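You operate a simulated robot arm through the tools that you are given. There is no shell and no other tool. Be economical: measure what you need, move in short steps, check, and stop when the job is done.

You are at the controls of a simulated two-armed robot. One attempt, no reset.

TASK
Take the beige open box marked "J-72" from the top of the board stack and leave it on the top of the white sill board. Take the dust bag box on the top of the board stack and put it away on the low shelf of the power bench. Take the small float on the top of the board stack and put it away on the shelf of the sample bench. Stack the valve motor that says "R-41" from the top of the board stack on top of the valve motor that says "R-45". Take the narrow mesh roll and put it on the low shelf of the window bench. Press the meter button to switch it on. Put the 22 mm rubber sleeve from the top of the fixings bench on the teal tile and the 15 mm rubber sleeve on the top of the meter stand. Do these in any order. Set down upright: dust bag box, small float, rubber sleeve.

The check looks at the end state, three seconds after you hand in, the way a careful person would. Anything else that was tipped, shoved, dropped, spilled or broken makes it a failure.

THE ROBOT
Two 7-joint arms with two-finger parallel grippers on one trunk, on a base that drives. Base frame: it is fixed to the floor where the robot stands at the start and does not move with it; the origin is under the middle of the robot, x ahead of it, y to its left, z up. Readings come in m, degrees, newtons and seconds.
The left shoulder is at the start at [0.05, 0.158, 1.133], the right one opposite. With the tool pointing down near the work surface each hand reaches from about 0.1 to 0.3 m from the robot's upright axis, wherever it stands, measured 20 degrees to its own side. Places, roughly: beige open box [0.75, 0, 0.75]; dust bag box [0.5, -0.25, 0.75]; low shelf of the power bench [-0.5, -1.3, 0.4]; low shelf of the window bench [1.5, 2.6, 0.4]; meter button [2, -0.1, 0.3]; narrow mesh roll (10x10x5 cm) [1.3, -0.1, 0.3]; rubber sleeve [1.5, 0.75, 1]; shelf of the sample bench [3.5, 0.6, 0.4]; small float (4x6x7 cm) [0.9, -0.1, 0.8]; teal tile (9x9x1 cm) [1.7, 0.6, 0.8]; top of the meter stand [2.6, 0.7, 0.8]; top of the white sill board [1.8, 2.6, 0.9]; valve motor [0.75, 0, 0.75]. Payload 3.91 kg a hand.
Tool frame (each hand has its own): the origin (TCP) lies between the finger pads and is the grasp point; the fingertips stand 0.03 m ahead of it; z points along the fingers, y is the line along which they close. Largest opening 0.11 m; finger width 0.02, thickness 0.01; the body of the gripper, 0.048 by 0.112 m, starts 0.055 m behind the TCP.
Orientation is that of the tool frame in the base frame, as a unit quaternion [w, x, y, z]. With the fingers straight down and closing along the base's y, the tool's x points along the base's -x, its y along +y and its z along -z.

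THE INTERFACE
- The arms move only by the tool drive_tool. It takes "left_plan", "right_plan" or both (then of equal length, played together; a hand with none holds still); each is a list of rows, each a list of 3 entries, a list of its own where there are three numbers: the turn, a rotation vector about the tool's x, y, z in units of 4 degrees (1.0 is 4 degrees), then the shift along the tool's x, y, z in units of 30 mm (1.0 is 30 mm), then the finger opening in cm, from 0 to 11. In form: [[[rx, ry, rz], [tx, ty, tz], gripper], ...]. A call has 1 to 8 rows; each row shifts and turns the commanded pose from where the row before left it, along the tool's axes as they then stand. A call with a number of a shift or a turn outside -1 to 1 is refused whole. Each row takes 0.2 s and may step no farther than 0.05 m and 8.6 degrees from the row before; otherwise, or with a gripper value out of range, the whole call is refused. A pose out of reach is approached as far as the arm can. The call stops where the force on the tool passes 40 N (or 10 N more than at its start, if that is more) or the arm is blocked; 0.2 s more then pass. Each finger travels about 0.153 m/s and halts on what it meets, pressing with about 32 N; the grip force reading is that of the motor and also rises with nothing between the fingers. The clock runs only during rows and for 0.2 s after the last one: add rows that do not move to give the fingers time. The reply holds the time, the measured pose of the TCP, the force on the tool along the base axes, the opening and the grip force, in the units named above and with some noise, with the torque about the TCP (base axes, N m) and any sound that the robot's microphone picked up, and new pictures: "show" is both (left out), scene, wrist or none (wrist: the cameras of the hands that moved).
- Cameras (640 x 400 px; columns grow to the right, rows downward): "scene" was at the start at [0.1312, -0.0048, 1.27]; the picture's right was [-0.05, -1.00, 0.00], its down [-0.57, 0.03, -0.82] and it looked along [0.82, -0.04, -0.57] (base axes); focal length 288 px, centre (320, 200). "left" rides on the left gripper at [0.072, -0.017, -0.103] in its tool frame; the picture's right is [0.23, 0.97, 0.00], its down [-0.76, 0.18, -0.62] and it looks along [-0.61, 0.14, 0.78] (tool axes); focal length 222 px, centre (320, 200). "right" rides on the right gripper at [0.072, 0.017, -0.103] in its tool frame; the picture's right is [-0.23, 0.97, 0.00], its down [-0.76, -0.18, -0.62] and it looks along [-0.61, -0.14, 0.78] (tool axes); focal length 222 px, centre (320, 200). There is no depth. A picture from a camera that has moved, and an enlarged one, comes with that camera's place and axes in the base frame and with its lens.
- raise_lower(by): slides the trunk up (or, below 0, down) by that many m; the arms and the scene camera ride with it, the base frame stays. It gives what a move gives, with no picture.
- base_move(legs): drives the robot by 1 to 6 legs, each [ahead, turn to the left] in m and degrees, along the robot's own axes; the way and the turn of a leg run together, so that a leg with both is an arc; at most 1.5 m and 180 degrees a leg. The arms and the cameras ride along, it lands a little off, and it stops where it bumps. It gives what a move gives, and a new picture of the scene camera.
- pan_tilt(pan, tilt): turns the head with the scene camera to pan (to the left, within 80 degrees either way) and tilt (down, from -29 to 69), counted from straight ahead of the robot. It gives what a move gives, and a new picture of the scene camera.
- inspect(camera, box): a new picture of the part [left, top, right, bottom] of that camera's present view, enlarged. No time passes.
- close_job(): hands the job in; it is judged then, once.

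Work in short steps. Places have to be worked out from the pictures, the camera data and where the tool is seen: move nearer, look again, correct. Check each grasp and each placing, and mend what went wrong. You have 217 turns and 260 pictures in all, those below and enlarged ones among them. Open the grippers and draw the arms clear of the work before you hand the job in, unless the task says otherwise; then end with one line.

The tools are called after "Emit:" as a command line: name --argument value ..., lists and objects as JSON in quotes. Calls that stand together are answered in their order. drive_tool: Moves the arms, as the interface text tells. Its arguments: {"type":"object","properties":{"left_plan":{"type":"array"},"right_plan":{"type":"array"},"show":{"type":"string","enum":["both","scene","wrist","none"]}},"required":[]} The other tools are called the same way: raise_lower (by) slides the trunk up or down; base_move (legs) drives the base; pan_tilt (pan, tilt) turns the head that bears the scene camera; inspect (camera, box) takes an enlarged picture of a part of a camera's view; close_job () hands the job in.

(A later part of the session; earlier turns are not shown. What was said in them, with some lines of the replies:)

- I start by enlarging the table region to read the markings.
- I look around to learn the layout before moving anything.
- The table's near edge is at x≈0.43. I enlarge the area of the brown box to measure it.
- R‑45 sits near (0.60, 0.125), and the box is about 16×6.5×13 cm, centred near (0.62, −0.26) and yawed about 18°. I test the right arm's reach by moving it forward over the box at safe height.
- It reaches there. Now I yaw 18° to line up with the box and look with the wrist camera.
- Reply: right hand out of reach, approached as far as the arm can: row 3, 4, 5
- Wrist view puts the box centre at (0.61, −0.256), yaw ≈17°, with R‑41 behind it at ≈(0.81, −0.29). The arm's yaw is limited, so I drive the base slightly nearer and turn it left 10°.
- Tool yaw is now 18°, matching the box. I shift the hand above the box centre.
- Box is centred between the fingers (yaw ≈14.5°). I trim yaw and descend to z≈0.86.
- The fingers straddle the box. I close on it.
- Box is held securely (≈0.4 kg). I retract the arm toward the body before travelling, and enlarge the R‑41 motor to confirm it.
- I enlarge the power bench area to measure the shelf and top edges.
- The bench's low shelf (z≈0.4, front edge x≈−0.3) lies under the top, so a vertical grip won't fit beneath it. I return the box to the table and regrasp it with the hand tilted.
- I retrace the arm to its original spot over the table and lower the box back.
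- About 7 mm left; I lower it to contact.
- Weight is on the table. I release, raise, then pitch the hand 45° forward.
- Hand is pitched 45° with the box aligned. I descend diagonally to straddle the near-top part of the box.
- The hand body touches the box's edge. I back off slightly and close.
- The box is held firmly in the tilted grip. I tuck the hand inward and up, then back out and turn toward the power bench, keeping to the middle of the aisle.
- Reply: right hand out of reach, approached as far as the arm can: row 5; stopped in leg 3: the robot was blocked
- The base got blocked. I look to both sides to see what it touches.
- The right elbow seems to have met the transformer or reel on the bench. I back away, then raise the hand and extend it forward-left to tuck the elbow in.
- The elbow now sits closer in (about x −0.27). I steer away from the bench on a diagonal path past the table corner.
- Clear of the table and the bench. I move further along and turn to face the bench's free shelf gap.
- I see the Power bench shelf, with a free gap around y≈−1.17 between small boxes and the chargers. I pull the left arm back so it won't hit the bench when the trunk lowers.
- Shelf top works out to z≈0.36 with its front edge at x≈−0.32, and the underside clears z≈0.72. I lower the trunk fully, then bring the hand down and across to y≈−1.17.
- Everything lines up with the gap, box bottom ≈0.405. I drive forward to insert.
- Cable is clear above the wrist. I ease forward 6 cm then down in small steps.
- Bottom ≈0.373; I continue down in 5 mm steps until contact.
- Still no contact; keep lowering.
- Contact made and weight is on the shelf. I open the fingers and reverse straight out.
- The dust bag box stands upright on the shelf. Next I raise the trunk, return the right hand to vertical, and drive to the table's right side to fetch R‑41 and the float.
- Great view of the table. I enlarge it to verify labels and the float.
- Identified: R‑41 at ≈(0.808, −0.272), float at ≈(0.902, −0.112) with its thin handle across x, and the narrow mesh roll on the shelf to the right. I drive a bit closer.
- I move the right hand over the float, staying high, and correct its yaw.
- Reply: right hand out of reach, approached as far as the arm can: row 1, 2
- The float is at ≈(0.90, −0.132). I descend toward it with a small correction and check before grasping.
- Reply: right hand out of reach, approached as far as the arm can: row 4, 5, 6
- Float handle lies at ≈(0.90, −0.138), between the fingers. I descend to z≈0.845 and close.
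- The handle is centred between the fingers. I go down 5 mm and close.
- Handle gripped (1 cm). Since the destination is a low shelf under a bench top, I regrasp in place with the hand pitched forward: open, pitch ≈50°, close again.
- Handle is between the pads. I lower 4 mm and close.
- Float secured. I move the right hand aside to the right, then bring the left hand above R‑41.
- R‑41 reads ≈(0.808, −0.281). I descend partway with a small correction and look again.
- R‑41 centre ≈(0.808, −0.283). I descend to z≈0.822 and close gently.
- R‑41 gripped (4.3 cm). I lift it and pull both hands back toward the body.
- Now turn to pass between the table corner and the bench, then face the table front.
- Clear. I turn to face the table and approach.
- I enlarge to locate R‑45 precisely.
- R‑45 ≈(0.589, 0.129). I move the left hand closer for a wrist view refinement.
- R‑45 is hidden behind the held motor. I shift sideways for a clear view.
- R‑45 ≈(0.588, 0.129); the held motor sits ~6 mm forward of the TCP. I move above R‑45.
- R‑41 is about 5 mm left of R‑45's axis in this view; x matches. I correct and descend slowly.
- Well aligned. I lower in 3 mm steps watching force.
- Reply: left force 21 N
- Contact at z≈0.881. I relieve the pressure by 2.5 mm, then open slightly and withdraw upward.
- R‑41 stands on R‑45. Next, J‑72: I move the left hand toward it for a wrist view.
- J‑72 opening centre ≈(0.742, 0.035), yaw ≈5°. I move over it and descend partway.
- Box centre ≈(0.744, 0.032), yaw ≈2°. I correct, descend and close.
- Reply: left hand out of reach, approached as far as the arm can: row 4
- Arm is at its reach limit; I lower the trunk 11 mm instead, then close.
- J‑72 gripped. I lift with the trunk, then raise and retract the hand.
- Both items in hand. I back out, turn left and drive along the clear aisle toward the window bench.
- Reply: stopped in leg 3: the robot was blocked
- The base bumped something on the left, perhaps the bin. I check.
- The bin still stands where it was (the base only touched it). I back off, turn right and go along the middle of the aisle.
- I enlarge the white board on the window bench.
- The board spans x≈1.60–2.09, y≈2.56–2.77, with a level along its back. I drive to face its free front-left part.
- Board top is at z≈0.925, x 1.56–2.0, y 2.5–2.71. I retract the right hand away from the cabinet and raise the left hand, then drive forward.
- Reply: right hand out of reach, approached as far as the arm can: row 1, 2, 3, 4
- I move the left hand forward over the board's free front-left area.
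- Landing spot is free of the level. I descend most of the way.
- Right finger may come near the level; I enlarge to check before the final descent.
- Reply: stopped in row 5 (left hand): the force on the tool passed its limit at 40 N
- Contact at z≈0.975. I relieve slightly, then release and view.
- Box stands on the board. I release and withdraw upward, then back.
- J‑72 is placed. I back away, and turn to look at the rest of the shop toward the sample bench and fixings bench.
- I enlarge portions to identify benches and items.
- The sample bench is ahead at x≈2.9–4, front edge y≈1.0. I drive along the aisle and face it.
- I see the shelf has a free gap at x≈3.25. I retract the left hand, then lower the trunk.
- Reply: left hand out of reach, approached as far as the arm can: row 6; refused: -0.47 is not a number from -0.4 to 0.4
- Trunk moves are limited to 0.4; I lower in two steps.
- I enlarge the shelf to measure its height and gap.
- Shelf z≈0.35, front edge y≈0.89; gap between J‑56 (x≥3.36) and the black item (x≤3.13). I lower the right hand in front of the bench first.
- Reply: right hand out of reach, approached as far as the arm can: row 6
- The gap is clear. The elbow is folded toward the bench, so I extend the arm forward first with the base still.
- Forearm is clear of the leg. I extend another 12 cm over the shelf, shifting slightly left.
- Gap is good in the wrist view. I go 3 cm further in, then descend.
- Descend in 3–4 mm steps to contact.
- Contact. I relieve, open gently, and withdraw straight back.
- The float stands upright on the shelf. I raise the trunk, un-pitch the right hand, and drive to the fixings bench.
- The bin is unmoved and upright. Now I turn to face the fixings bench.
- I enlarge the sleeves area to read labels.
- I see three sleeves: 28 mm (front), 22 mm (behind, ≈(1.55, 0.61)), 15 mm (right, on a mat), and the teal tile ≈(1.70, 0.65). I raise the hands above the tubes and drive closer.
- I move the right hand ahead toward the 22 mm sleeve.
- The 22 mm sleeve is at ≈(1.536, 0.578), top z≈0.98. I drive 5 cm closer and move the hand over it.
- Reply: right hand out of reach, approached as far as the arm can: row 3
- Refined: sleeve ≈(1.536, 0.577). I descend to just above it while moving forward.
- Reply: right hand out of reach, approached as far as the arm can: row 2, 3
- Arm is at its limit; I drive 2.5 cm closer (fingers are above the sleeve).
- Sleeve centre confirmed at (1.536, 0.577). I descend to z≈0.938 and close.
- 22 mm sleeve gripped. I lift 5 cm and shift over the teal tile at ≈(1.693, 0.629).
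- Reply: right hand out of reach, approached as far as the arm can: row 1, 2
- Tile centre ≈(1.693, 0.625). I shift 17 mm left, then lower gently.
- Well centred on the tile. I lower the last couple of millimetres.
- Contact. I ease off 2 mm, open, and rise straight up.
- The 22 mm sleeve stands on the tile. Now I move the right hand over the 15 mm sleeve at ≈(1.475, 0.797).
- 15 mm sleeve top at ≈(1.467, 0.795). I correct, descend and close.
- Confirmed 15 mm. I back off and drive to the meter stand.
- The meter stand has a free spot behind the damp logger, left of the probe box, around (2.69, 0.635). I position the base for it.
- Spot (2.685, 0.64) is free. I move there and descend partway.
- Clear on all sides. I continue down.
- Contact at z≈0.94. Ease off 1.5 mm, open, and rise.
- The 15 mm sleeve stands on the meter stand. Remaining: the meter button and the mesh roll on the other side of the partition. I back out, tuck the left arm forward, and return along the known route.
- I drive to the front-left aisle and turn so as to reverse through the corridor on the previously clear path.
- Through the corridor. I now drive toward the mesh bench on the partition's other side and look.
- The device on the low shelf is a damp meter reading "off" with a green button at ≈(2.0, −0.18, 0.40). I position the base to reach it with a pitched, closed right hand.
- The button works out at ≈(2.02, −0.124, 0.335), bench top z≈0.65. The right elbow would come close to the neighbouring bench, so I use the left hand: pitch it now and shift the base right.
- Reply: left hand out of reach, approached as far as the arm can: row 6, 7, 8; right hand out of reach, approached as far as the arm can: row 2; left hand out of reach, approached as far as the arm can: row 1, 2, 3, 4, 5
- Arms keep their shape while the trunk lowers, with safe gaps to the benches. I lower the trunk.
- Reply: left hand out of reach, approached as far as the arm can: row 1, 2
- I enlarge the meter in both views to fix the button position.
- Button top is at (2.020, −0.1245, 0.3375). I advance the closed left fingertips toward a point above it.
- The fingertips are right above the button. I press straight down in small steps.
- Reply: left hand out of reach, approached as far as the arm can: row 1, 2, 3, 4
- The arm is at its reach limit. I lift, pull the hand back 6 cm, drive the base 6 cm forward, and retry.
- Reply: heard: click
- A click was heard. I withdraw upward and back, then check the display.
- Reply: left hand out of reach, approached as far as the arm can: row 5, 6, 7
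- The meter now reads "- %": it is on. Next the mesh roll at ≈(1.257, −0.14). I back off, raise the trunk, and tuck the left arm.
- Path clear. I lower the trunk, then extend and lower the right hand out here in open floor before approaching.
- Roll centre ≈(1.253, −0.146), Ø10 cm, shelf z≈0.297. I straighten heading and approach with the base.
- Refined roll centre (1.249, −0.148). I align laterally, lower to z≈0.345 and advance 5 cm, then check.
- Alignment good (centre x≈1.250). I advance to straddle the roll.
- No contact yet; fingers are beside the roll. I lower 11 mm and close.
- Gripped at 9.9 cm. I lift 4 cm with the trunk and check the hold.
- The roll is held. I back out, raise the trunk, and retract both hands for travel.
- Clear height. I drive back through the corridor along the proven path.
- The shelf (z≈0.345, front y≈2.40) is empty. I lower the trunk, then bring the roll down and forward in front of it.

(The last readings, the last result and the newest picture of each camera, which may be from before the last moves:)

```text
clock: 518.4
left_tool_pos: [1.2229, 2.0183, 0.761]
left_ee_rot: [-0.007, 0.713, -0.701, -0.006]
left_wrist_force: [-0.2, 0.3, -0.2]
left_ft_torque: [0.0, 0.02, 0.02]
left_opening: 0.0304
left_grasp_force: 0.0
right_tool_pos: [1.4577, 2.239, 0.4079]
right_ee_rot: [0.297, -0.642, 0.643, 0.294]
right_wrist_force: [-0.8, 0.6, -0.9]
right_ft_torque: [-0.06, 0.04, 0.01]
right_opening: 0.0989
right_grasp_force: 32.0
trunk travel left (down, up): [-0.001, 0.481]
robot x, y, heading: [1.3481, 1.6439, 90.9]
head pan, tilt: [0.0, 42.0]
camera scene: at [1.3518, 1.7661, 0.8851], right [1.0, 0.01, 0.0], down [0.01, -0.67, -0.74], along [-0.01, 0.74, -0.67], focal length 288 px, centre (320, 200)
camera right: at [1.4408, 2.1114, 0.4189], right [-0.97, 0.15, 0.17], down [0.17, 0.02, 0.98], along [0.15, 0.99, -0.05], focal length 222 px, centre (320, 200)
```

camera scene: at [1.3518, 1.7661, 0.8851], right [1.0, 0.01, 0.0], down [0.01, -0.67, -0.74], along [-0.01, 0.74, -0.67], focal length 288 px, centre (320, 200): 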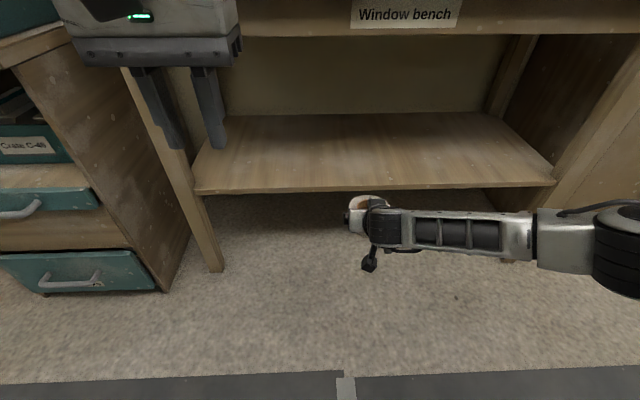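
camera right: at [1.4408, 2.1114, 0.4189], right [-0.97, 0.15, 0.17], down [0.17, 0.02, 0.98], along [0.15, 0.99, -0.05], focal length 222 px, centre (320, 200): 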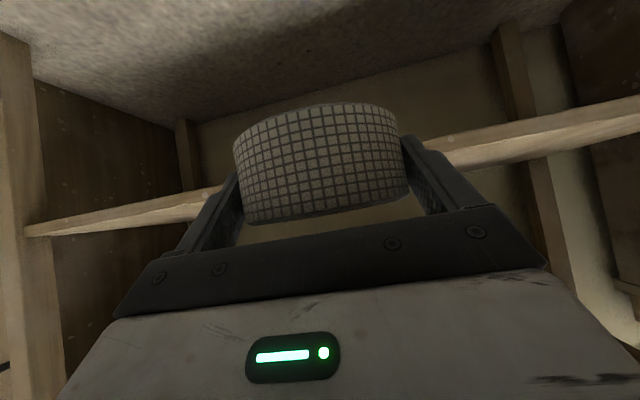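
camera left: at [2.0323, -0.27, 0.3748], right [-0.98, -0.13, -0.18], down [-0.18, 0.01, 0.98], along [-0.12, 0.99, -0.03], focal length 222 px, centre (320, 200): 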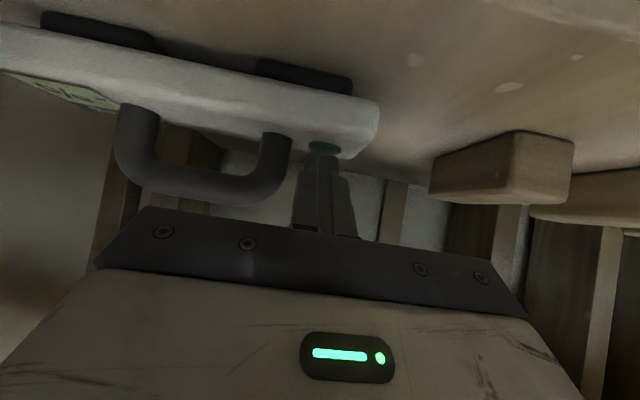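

Emit:
inspect --camera "scene" --box '[300, 150, 480, 260]'

Emit:
inspect --camera "right" --box '[400, 60, 640, 220]'

```text
3.56 times, centred on (390, 205) of scene
camera zoom: at [1.3518, 1.7661, 0.8851], right [1.0, 0.01, 0.0], down [0.01, -0.67, -0.74], along [-0.01, 0.74, -0.67], focal length 1025 px, centre (71, 182)
```

zoom: 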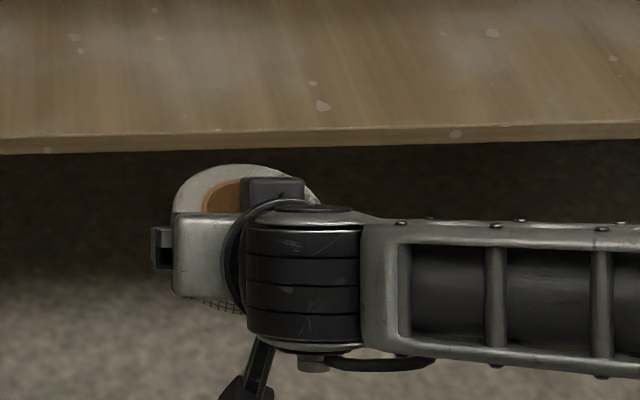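

```text
2.50 times, centred on (520, 140) of right
camera zoom: at [1.4408, 2.1114, 0.4189], right [-0.97, 0.15, 0.17], down [0.17, 0.02, 0.98], along [0.15, 0.99, -0.05], focal length 555 px, centre (-180, 350)
```

zoom: 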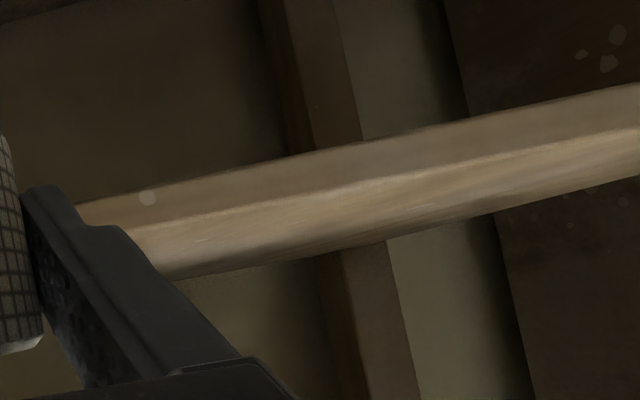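

Shelf height is actually ≈0.378 (front edge y≈2.385). I raise the roll 4.5 cm, then drive forward.

Emit:
drive_tool --right_plan '[[[0, 0, 0], [-0.57, 0, -0.49], 8], [[0, 0, 0], [-0.57, 0, -0.49], 8], [[0, 0, 0], [0, 0, 0], 8]]' --show "none"

Emit:
base_move --legs '[[0.2, 0]]'

Emit:
drive_tool --right_plan '[[[0, 0, 0], [-0.43, 0, 0.5], 8], [[0, 0, 0], [-0.43, 0, 0.5], 8], [[0, 0, 0], [0, 0, 0], 8]]' --show "wrist"

```text
clock: 519.2
left_tool_pos: [1.2233, 2.0175, 0.76]
left_ee_rot: [-0.007, 0.713, -0.701, -0.006]
left_wrist_force: [0.3, 0.2, 0.3]
left_ft_torque: [0.01, -0.02, 0.01]
left_opening: 0.0298
left_grasp_force: 0.1
right_tool_pos: [1.4584, 2.2376, 0.453]
right_ee_rot: [0.298, -0.642, 0.643, 0.294]
right_wrist_force: [-0.5, 0.3, -1.3]
right_ft_torque: [-0.01, -0.01, 0.0]
right_opening: 0.0982
right_grasp_force: 31.7
trunk travel left (down, up): [-0.001, 0.481]
robot x, y, heading: [1.3546, 1.6436, 90.6]
head pan, tilt: [0.0, 42.0]
```

```text
clock: 520.8
left_tool_pos: [1.2194, 2.2191, 0.7605]
left_ee_rot: [-0.006, 0.714, -0.7, -0.006]
left_wrist_force: [-0.3, -0.1, -0.3]
left_ft_torque: [-0.02, 0.02, -0.01]
left_opening: 0.03
left_grasp_force: 0.0
right_tool_pos: [1.4535, 2.4403, 0.4516]
right_ee_rot: [-0.297, 0.642, -0.642, -0.294]
right_wrist_force: [-0.6, 0.1, -1.7]
right_ft_torque: [-0.03, 0.02, 0.0]
right_opening: 0.0987
right_grasp_force: 31.9
trunk travel left (down, up): [-0.001, 0.481]
robot x, y, heading: [1.3472, 1.8471, 90.9]
head pan, tilt: [0.0, 42.0]
camera scene: at [1.3486, 1.9681, 0.885], right [1.0, 0.02, 0.0], down [0.01, -0.67, -0.74], along [-0.01, 0.74, -0.67], focal length 288 px, centre (320, 200)
```

scene: 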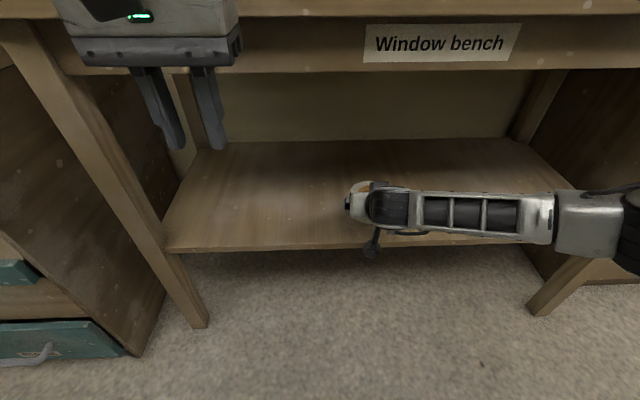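

```text
clock: 521.6
left_tool_pos: [1.2199, 2.219, 0.7595]
left_ee_rot: [-0.005, 0.714, -0.7, -0.006]
left_wrist_force: [0.1, -0.7, -0.8]
left_ft_torque: [0.06, -0.01, 0.01]
left_opening: 0.0301
left_grasp_force: 0.1
right_tool_pos: [1.4542, 2.4811, 0.4532]
right_ee_rot: [0.297, -0.642, 0.643, 0.294]
right_wrist_force: [-0.1, -1.0, -0.5]
right_ft_torque: [-0.02, 0.01, 0.0]
right_opening: 0.0986
right_grasp_force: 31.8
trunk travel left (down, up): [-0.001, 0.481]
robot x, y, heading: [1.3468, 1.8458, 91.1]
head pan, tilt: [0.0, 42.0]
camera right: at [1.4365, 2.3533, 0.4641], right [-0.97, 0.15, 0.17], down [0.17, 0.02, 0.98], along [0.14, 0.99, -0.05], focal length 222 px, centre (320, 200)
```

right: 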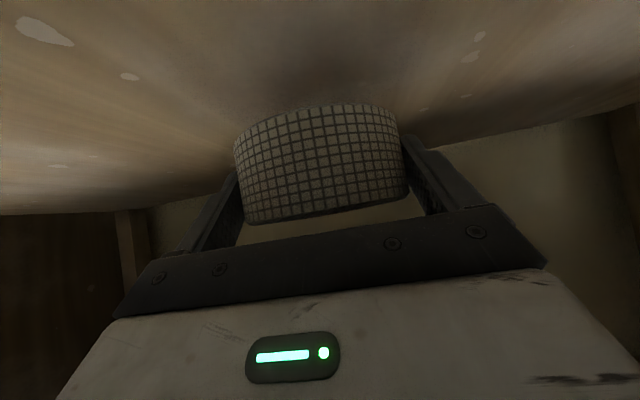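

Over the shelf with room. I descend.

Emit:
drive_tool --right_plan '[[[0, 0, 0], [0.3, 0, 0.26], 8], [[0, 0, 0], [0.3, 0, 0.26], 8], [[0, 0, 0], [0.1, 0, 0.087], 8], [[0, 0, 0], [0.1, 0, 0.087], 8], [[0, 0, 0], [0, 0, 0], 8]]' --show "none"

Emit:
drive_tool --right_plan '[[[0, 0, 0], [0.08, 0, 0.07], 8], [[0, 0, 0], [0.08, 0, 0.07], 8], [[0, 0, 0], [0, 0, 0], 8]]' --show "wrist"

```text
clock: 522.8
left_tool_pos: [1.2199, 2.22, 0.7597]
left_ee_rot: [-0.006, 0.715, -0.699, -0.006]
left_wrist_force: [0.6, 0.0, 0.7]
left_ft_torque: [0.01, 0.0, -0.03]
left_opening: 0.0302
left_grasp_force: 0.1
right_tool_pos: [1.453, 2.4812, 0.419]
right_ee_rot: [-0.297, 0.642, -0.642, -0.295]
right_wrist_force: [0.2, 0.0, -1.0]
right_ft_torque: [-0.03, 0.02, -0.01]
right_opening: 0.0986
right_grasp_force: 31.6
trunk travel left (down, up): [-0.001, 0.481]
robot x, y, heading: [1.3449, 1.843, 91.2]
head pan, tilt: [0.0, 42.0]
```

```text
clock: 523.6
left_tool_pos: [1.2203, 2.2178, 0.7588]
left_ee_rot: [-0.007, 0.714, -0.7, -0.008]
left_wrist_force: [-0.1, -0.3, -0.7]
left_ft_torque: [0.01, 0.01, 0.02]
left_opening: 0.0301
left_grasp_force: 0.1
right_tool_pos: [1.4533, 2.4805, 0.4147]
right_ee_rot: [0.297, -0.642, 0.643, 0.294]
right_wrist_force: [-0.2, 0.3, -0.8]
right_ft_torque: [-0.02, 0.0, 0.0]
right_opening: 0.0986
right_grasp_force: 32.1
trunk travel left (down, up): [-0.001, 0.481]
robot x, y, heading: [1.3501, 1.8425, 90.6]
head pan, tilt: [0.0, 42.0]
camera right: at [1.4357, 2.3537, 0.426], right [-0.97, 0.15, 0.17], down [0.17, 0.02, 0.98], along [0.14, 0.99, -0.05], focal length 222 px, centre (320, 200)
```

right: 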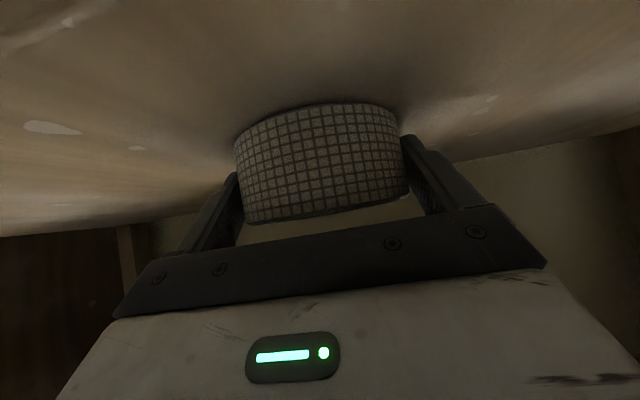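

Emit:
drive_tool --right_plan '[[[0, 0, 0], [0.07, 0, 0.06], 8], [[0, 0, 0], [0.07, 0, 0.06], 8], [[0, 0, 0], [0, 0, 0], 8]]' --show "none"

Emit:
drive_tool --right_plan '[[[0, 0, 0], [0.06, 0, 0.05], 8], [[0, 0, 0], [0.06, 0, 0.05], 8], [[0, 0, 0], [0, 0, 0], 8]]' --show "none"

```text
clock: 524.4
left_tool_pos: [1.2199, 2.2182, 0.7598]
left_ee_rot: [-0.007, 0.714, -0.7, -0.007]
left_wrist_force: [0.2, 2.1, 0.2]
left_ft_torque: [0.02, -0.01, 0.03]
left_opening: 0.0304
left_grasp_force: 0.0
right_tool_pos: [1.4543, 2.4823, 0.4129]
right_ee_rot: [0.3, -0.641, 0.641, 0.298]
right_wrist_force: [0.1, -3.9, 19.2]
right_ft_torque: [1.02, 0.31, 0.1]
right_opening: 0.0986
right_grasp_force: 31.9
trunk travel left (down, up): [-0.001, 0.481]
robot x, y, heading: [1.3472, 1.847, 90.7]
head pan, tilt: [0.0, 42.0]
```

```text
clock: 525.0
left_tool_pos: [1.2213, 2.2186, 0.7602]
left_ee_rot: [-0.008, 0.714, -0.7, -0.006]
left_wrist_force: [0.5, 0.2, -0.1]
left_ft_torque: [-0.01, 0.02, 0.02]
left_opening: 0.0297
left_grasp_force: 0.0
right_tool_pos: [1.4533, 2.4836, 0.414]
right_ee_rot: [0.3, -0.64, 0.641, 0.3]
right_wrist_force: [-0.3, -0.8, 11.5]
right_ft_torque: [-0.35, -0.3, -0.09]
right_opening: 0.0984
right_grasp_force: 32.3
trunk travel left (down, up): [-0.001, 0.481]
robot x, y, heading: [1.3482, 1.843, 91.0]
head pan, tilt: [0.0, 42.0]
stopped in row 3 (right hand): the force on the tool passed its limit at 42 N (the readings are from after the stop); the commanded pose is now the measured one
```

Contact. I ease off slightly, open fully, and pull straight back.

Emit:
drive_tool --right_plan '[[[0, 0, 0], [-0.04, 0, -0.035], 8], [[0, 0, 0], [0, 0, 0], 10], [[0, 0, 0], [0, 0, 0], 11], [[0, 0, 0], [0, 0, 0], 11]]' --show "wrist"

```text
clock: 526.0
left_tool_pos: [1.2193, 2.2179, 0.7602]
left_ee_rot: [-0.006, 0.714, -0.7, -0.006]
left_wrist_force: [-1.0, -0.2, 1.4]
left_ft_torque: [0.0, -0.01, -0.01]
left_opening: 0.03
left_grasp_force: 0.0
right_tool_pos: [1.4539, 2.4822, 0.4112]
right_ee_rot: [0.299, -0.641, 0.642, 0.297]
right_wrist_force: [0.0, -0.1, 0.9]
right_ft_torque: [-0.03, -0.01, 0.0]
right_opening: 0.1101
right_grasp_force: 0.0
trunk travel left (down, up): [-0.001, 0.481]
robot x, y, heading: [1.3524, 1.8457, 90.9]
head pan, tilt: [0.0, 42.0]
camera right: at [1.4361, 2.3547, 0.4216], right [-0.97, 0.15, 0.17], down [0.18, 0.01, 0.98], along [0.14, 0.99, -0.04], focal length 222 px, centre (320, 200)
```

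right: 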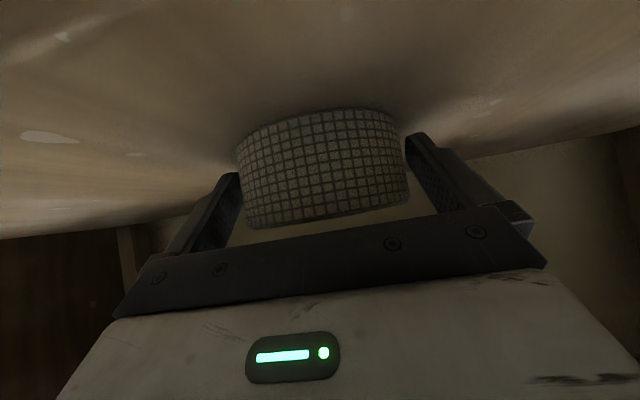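

Emit:
drive_tool --right_plan '[[[0, 0, 0], [0, 0, -0.7], 11], [[0, 0, 0], [0, 0, -1], 11], [[0, 0, 0], [0, 0, -1], 11], [[0, 0, 0], [0, 0, -1], 11]]' --show "none"

Emit:
base_move --legs '[[-0.35, 0]]'

```text
clock: 527.0
left_tool_pos: [1.2197, 2.219, 0.7598]
left_ee_rot: [-0.006, 0.714, -0.7, -0.006]
left_wrist_force: [-0.1, -0.6, 0.7]
left_ft_torque: [0.02, 0.03, -0.01]
left_opening: 0.0304
left_grasp_force: 0.1
right_tool_pos: [1.4532, 2.3965, 0.484]
right_ee_rot: [0.299, -0.64, 0.642, 0.298]
right_wrist_force: [0.0, 1.0, -0.1]
right_ft_torque: [-0.01, 0.01, -0.01]
right_opening: 0.11
right_grasp_force: 0.0
trunk travel left (down, up): [-0.001, 0.481]
robot x, y, heading: [1.3454, 1.8466, 90.9]
head pan, tilt: [0.0, 42.0]
```

```text
clock: 529.3
left_tool_pos: [1.2235, 1.8675, 0.7607]
left_ee_rot: [-0.006, 0.718, -0.696, -0.005]
left_wrist_force: [0.7, -0.2, -0.3]
left_ft_torque: [0.0, 0.02, 0.04]
left_opening: 0.0302
left_grasp_force: 0.0
right_tool_pos: [1.4542, 2.0493, 0.4832]
right_ee_rot: [-0.298, 0.644, -0.639, -0.299]
right_wrist_force: [-0.6, 1.2, 0.3]
right_ft_torque: [0.02, -0.01, -0.01]
right_opening: 0.1099
right_grasp_force: 0.1
trunk travel left (down, up): [-0.001, 0.481]
robot x, y, heading: [1.3547, 1.4932, 91.3]
head pan, tilt: [0.0, 42.0]
camera scene: at [1.3545, 1.619, 0.8851], right [1.0, 0.03, 0.0], down [0.02, -0.67, -0.74], along [-0.02, 0.74, -0.67], focal length 288 px, centre (320, 200)
```

scene: 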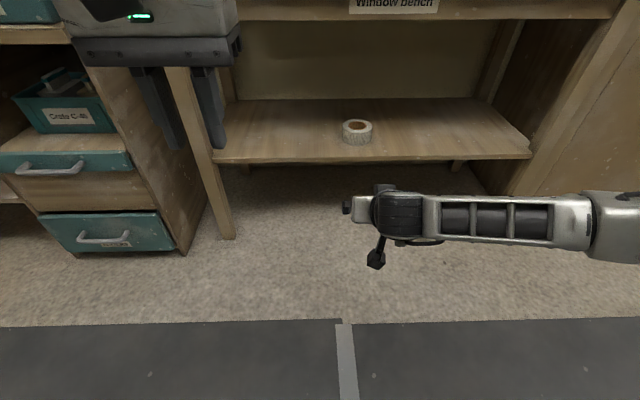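

The mesh roll rests flat on the window bench's low shelf. I open the left gripper as well; both arms are clear of the work.

Emit:
drive_tool --left_plan '[[[0, 0, 0], [0, 0, 0], 8], [[0, 0, 0], [0, 0, 0], 10]]' --show "none"

Emit:
raise_lower --by 0.4

Emit:
pan_tilt --pan -15 --tilt 30

```text
clock: 529.9
left_tool_pos: [1.2243, 1.8689, 0.76]
left_ee_rot: [-0.007, 0.717, -0.697, -0.005]
left_wrist_force: [0.0, -0.1, 0.0]
left_ft_torque: [0.0, -0.02, -0.01]
left_opening: 0.1002
left_grasp_force: 0.1
right_tool_pos: [1.4554, 2.0486, 0.4824]
right_ee_rot: [-0.297, 0.644, -0.638, -0.3]
right_wrist_force: [-0.1, -0.8, -0.7]
right_ft_torque: [-0.02, -0.04, -0.01]
right_opening: 0.1099
right_grasp_force: 0.1
trunk travel left (down, up): [-0.001, 0.481]
robot x, y, heading: [1.3506, 1.498, 91.6]
head pan, tilt: [0.0, 42.0]
```

```text
clock: 533.7
left_tool_pos: [1.2229, 1.8694, 1.1609]
left_ee_rot: [-0.006, 0.717, -0.697, -0.005]
left_wrist_force: [0.0, -0.3, 0.0]
left_ft_torque: [0.0, 0.01, 0.02]
left_opening: 0.0998
left_grasp_force: 0.1
right_tool_pos: [1.455, 2.0491, 0.883]
right_ee_rot: [-0.297, 0.644, -0.639, -0.299]
right_wrist_force: [0.0, 0.3, 0.4]
right_ft_torque: [0.01, 0.0, -0.03]
right_opening: 0.1097
right_grasp_force: 0.0
trunk travel left (down, up): [-0.401, 0.081]
robot x, y, heading: [1.3563, 1.4943, 91.6]
head pan, tilt: [0.0, 42.0]
```

```text
clock: 534.5
left_tool_pos: [1.2242, 1.8685, 1.16]
left_ee_rot: [-0.007, 0.717, -0.697, -0.006]
left_wrist_force: [-0.3, -0.9, -0.7]
left_ft_torque: [-0.03, -0.03, 0.01]
left_opening: 0.0999
left_grasp_force: 0.0
right_tool_pos: [1.4543, 2.0482, 0.8828]
right_ee_rot: [-0.298, 0.643, -0.639, -0.3]
right_wrist_force: [-0.4, -0.6, -0.1]
right_ft_torque: [-0.01, 0.01, 0.02]
right_opening: 0.1102
right_grasp_force: 0.1
trunk travel left (down, up): [-0.401, 0.081]
robot x, y, heading: [1.3561, 1.4945, 91.7]
head pan, tilt: [-15.0, 30.0]
camera scene: at [1.3778, 1.6234, 1.3033], right [0.97, -0.23, 0.0], down [-0.12, -0.49, -0.87], along [0.2, 0.84, -0.5], focal length 288 px, centre (320, 200)
```

scene: 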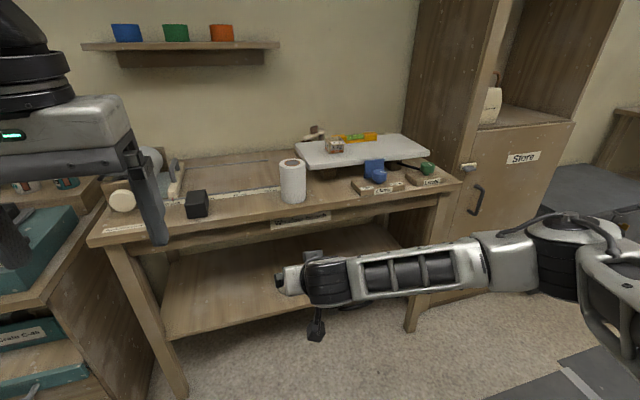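

J‑72 stands on the sill board, every other item was seen in its place after I set it down, and both grippers are open and clear. I hand in.

Emit:
close_job

```text
The job is handed in.
```

I finished all eight placements and switched the meter on, then handed the job in. While driving, the robot bumped twice: once near the power bench and once into the waste bin. I saw nothing moved or tipped over.
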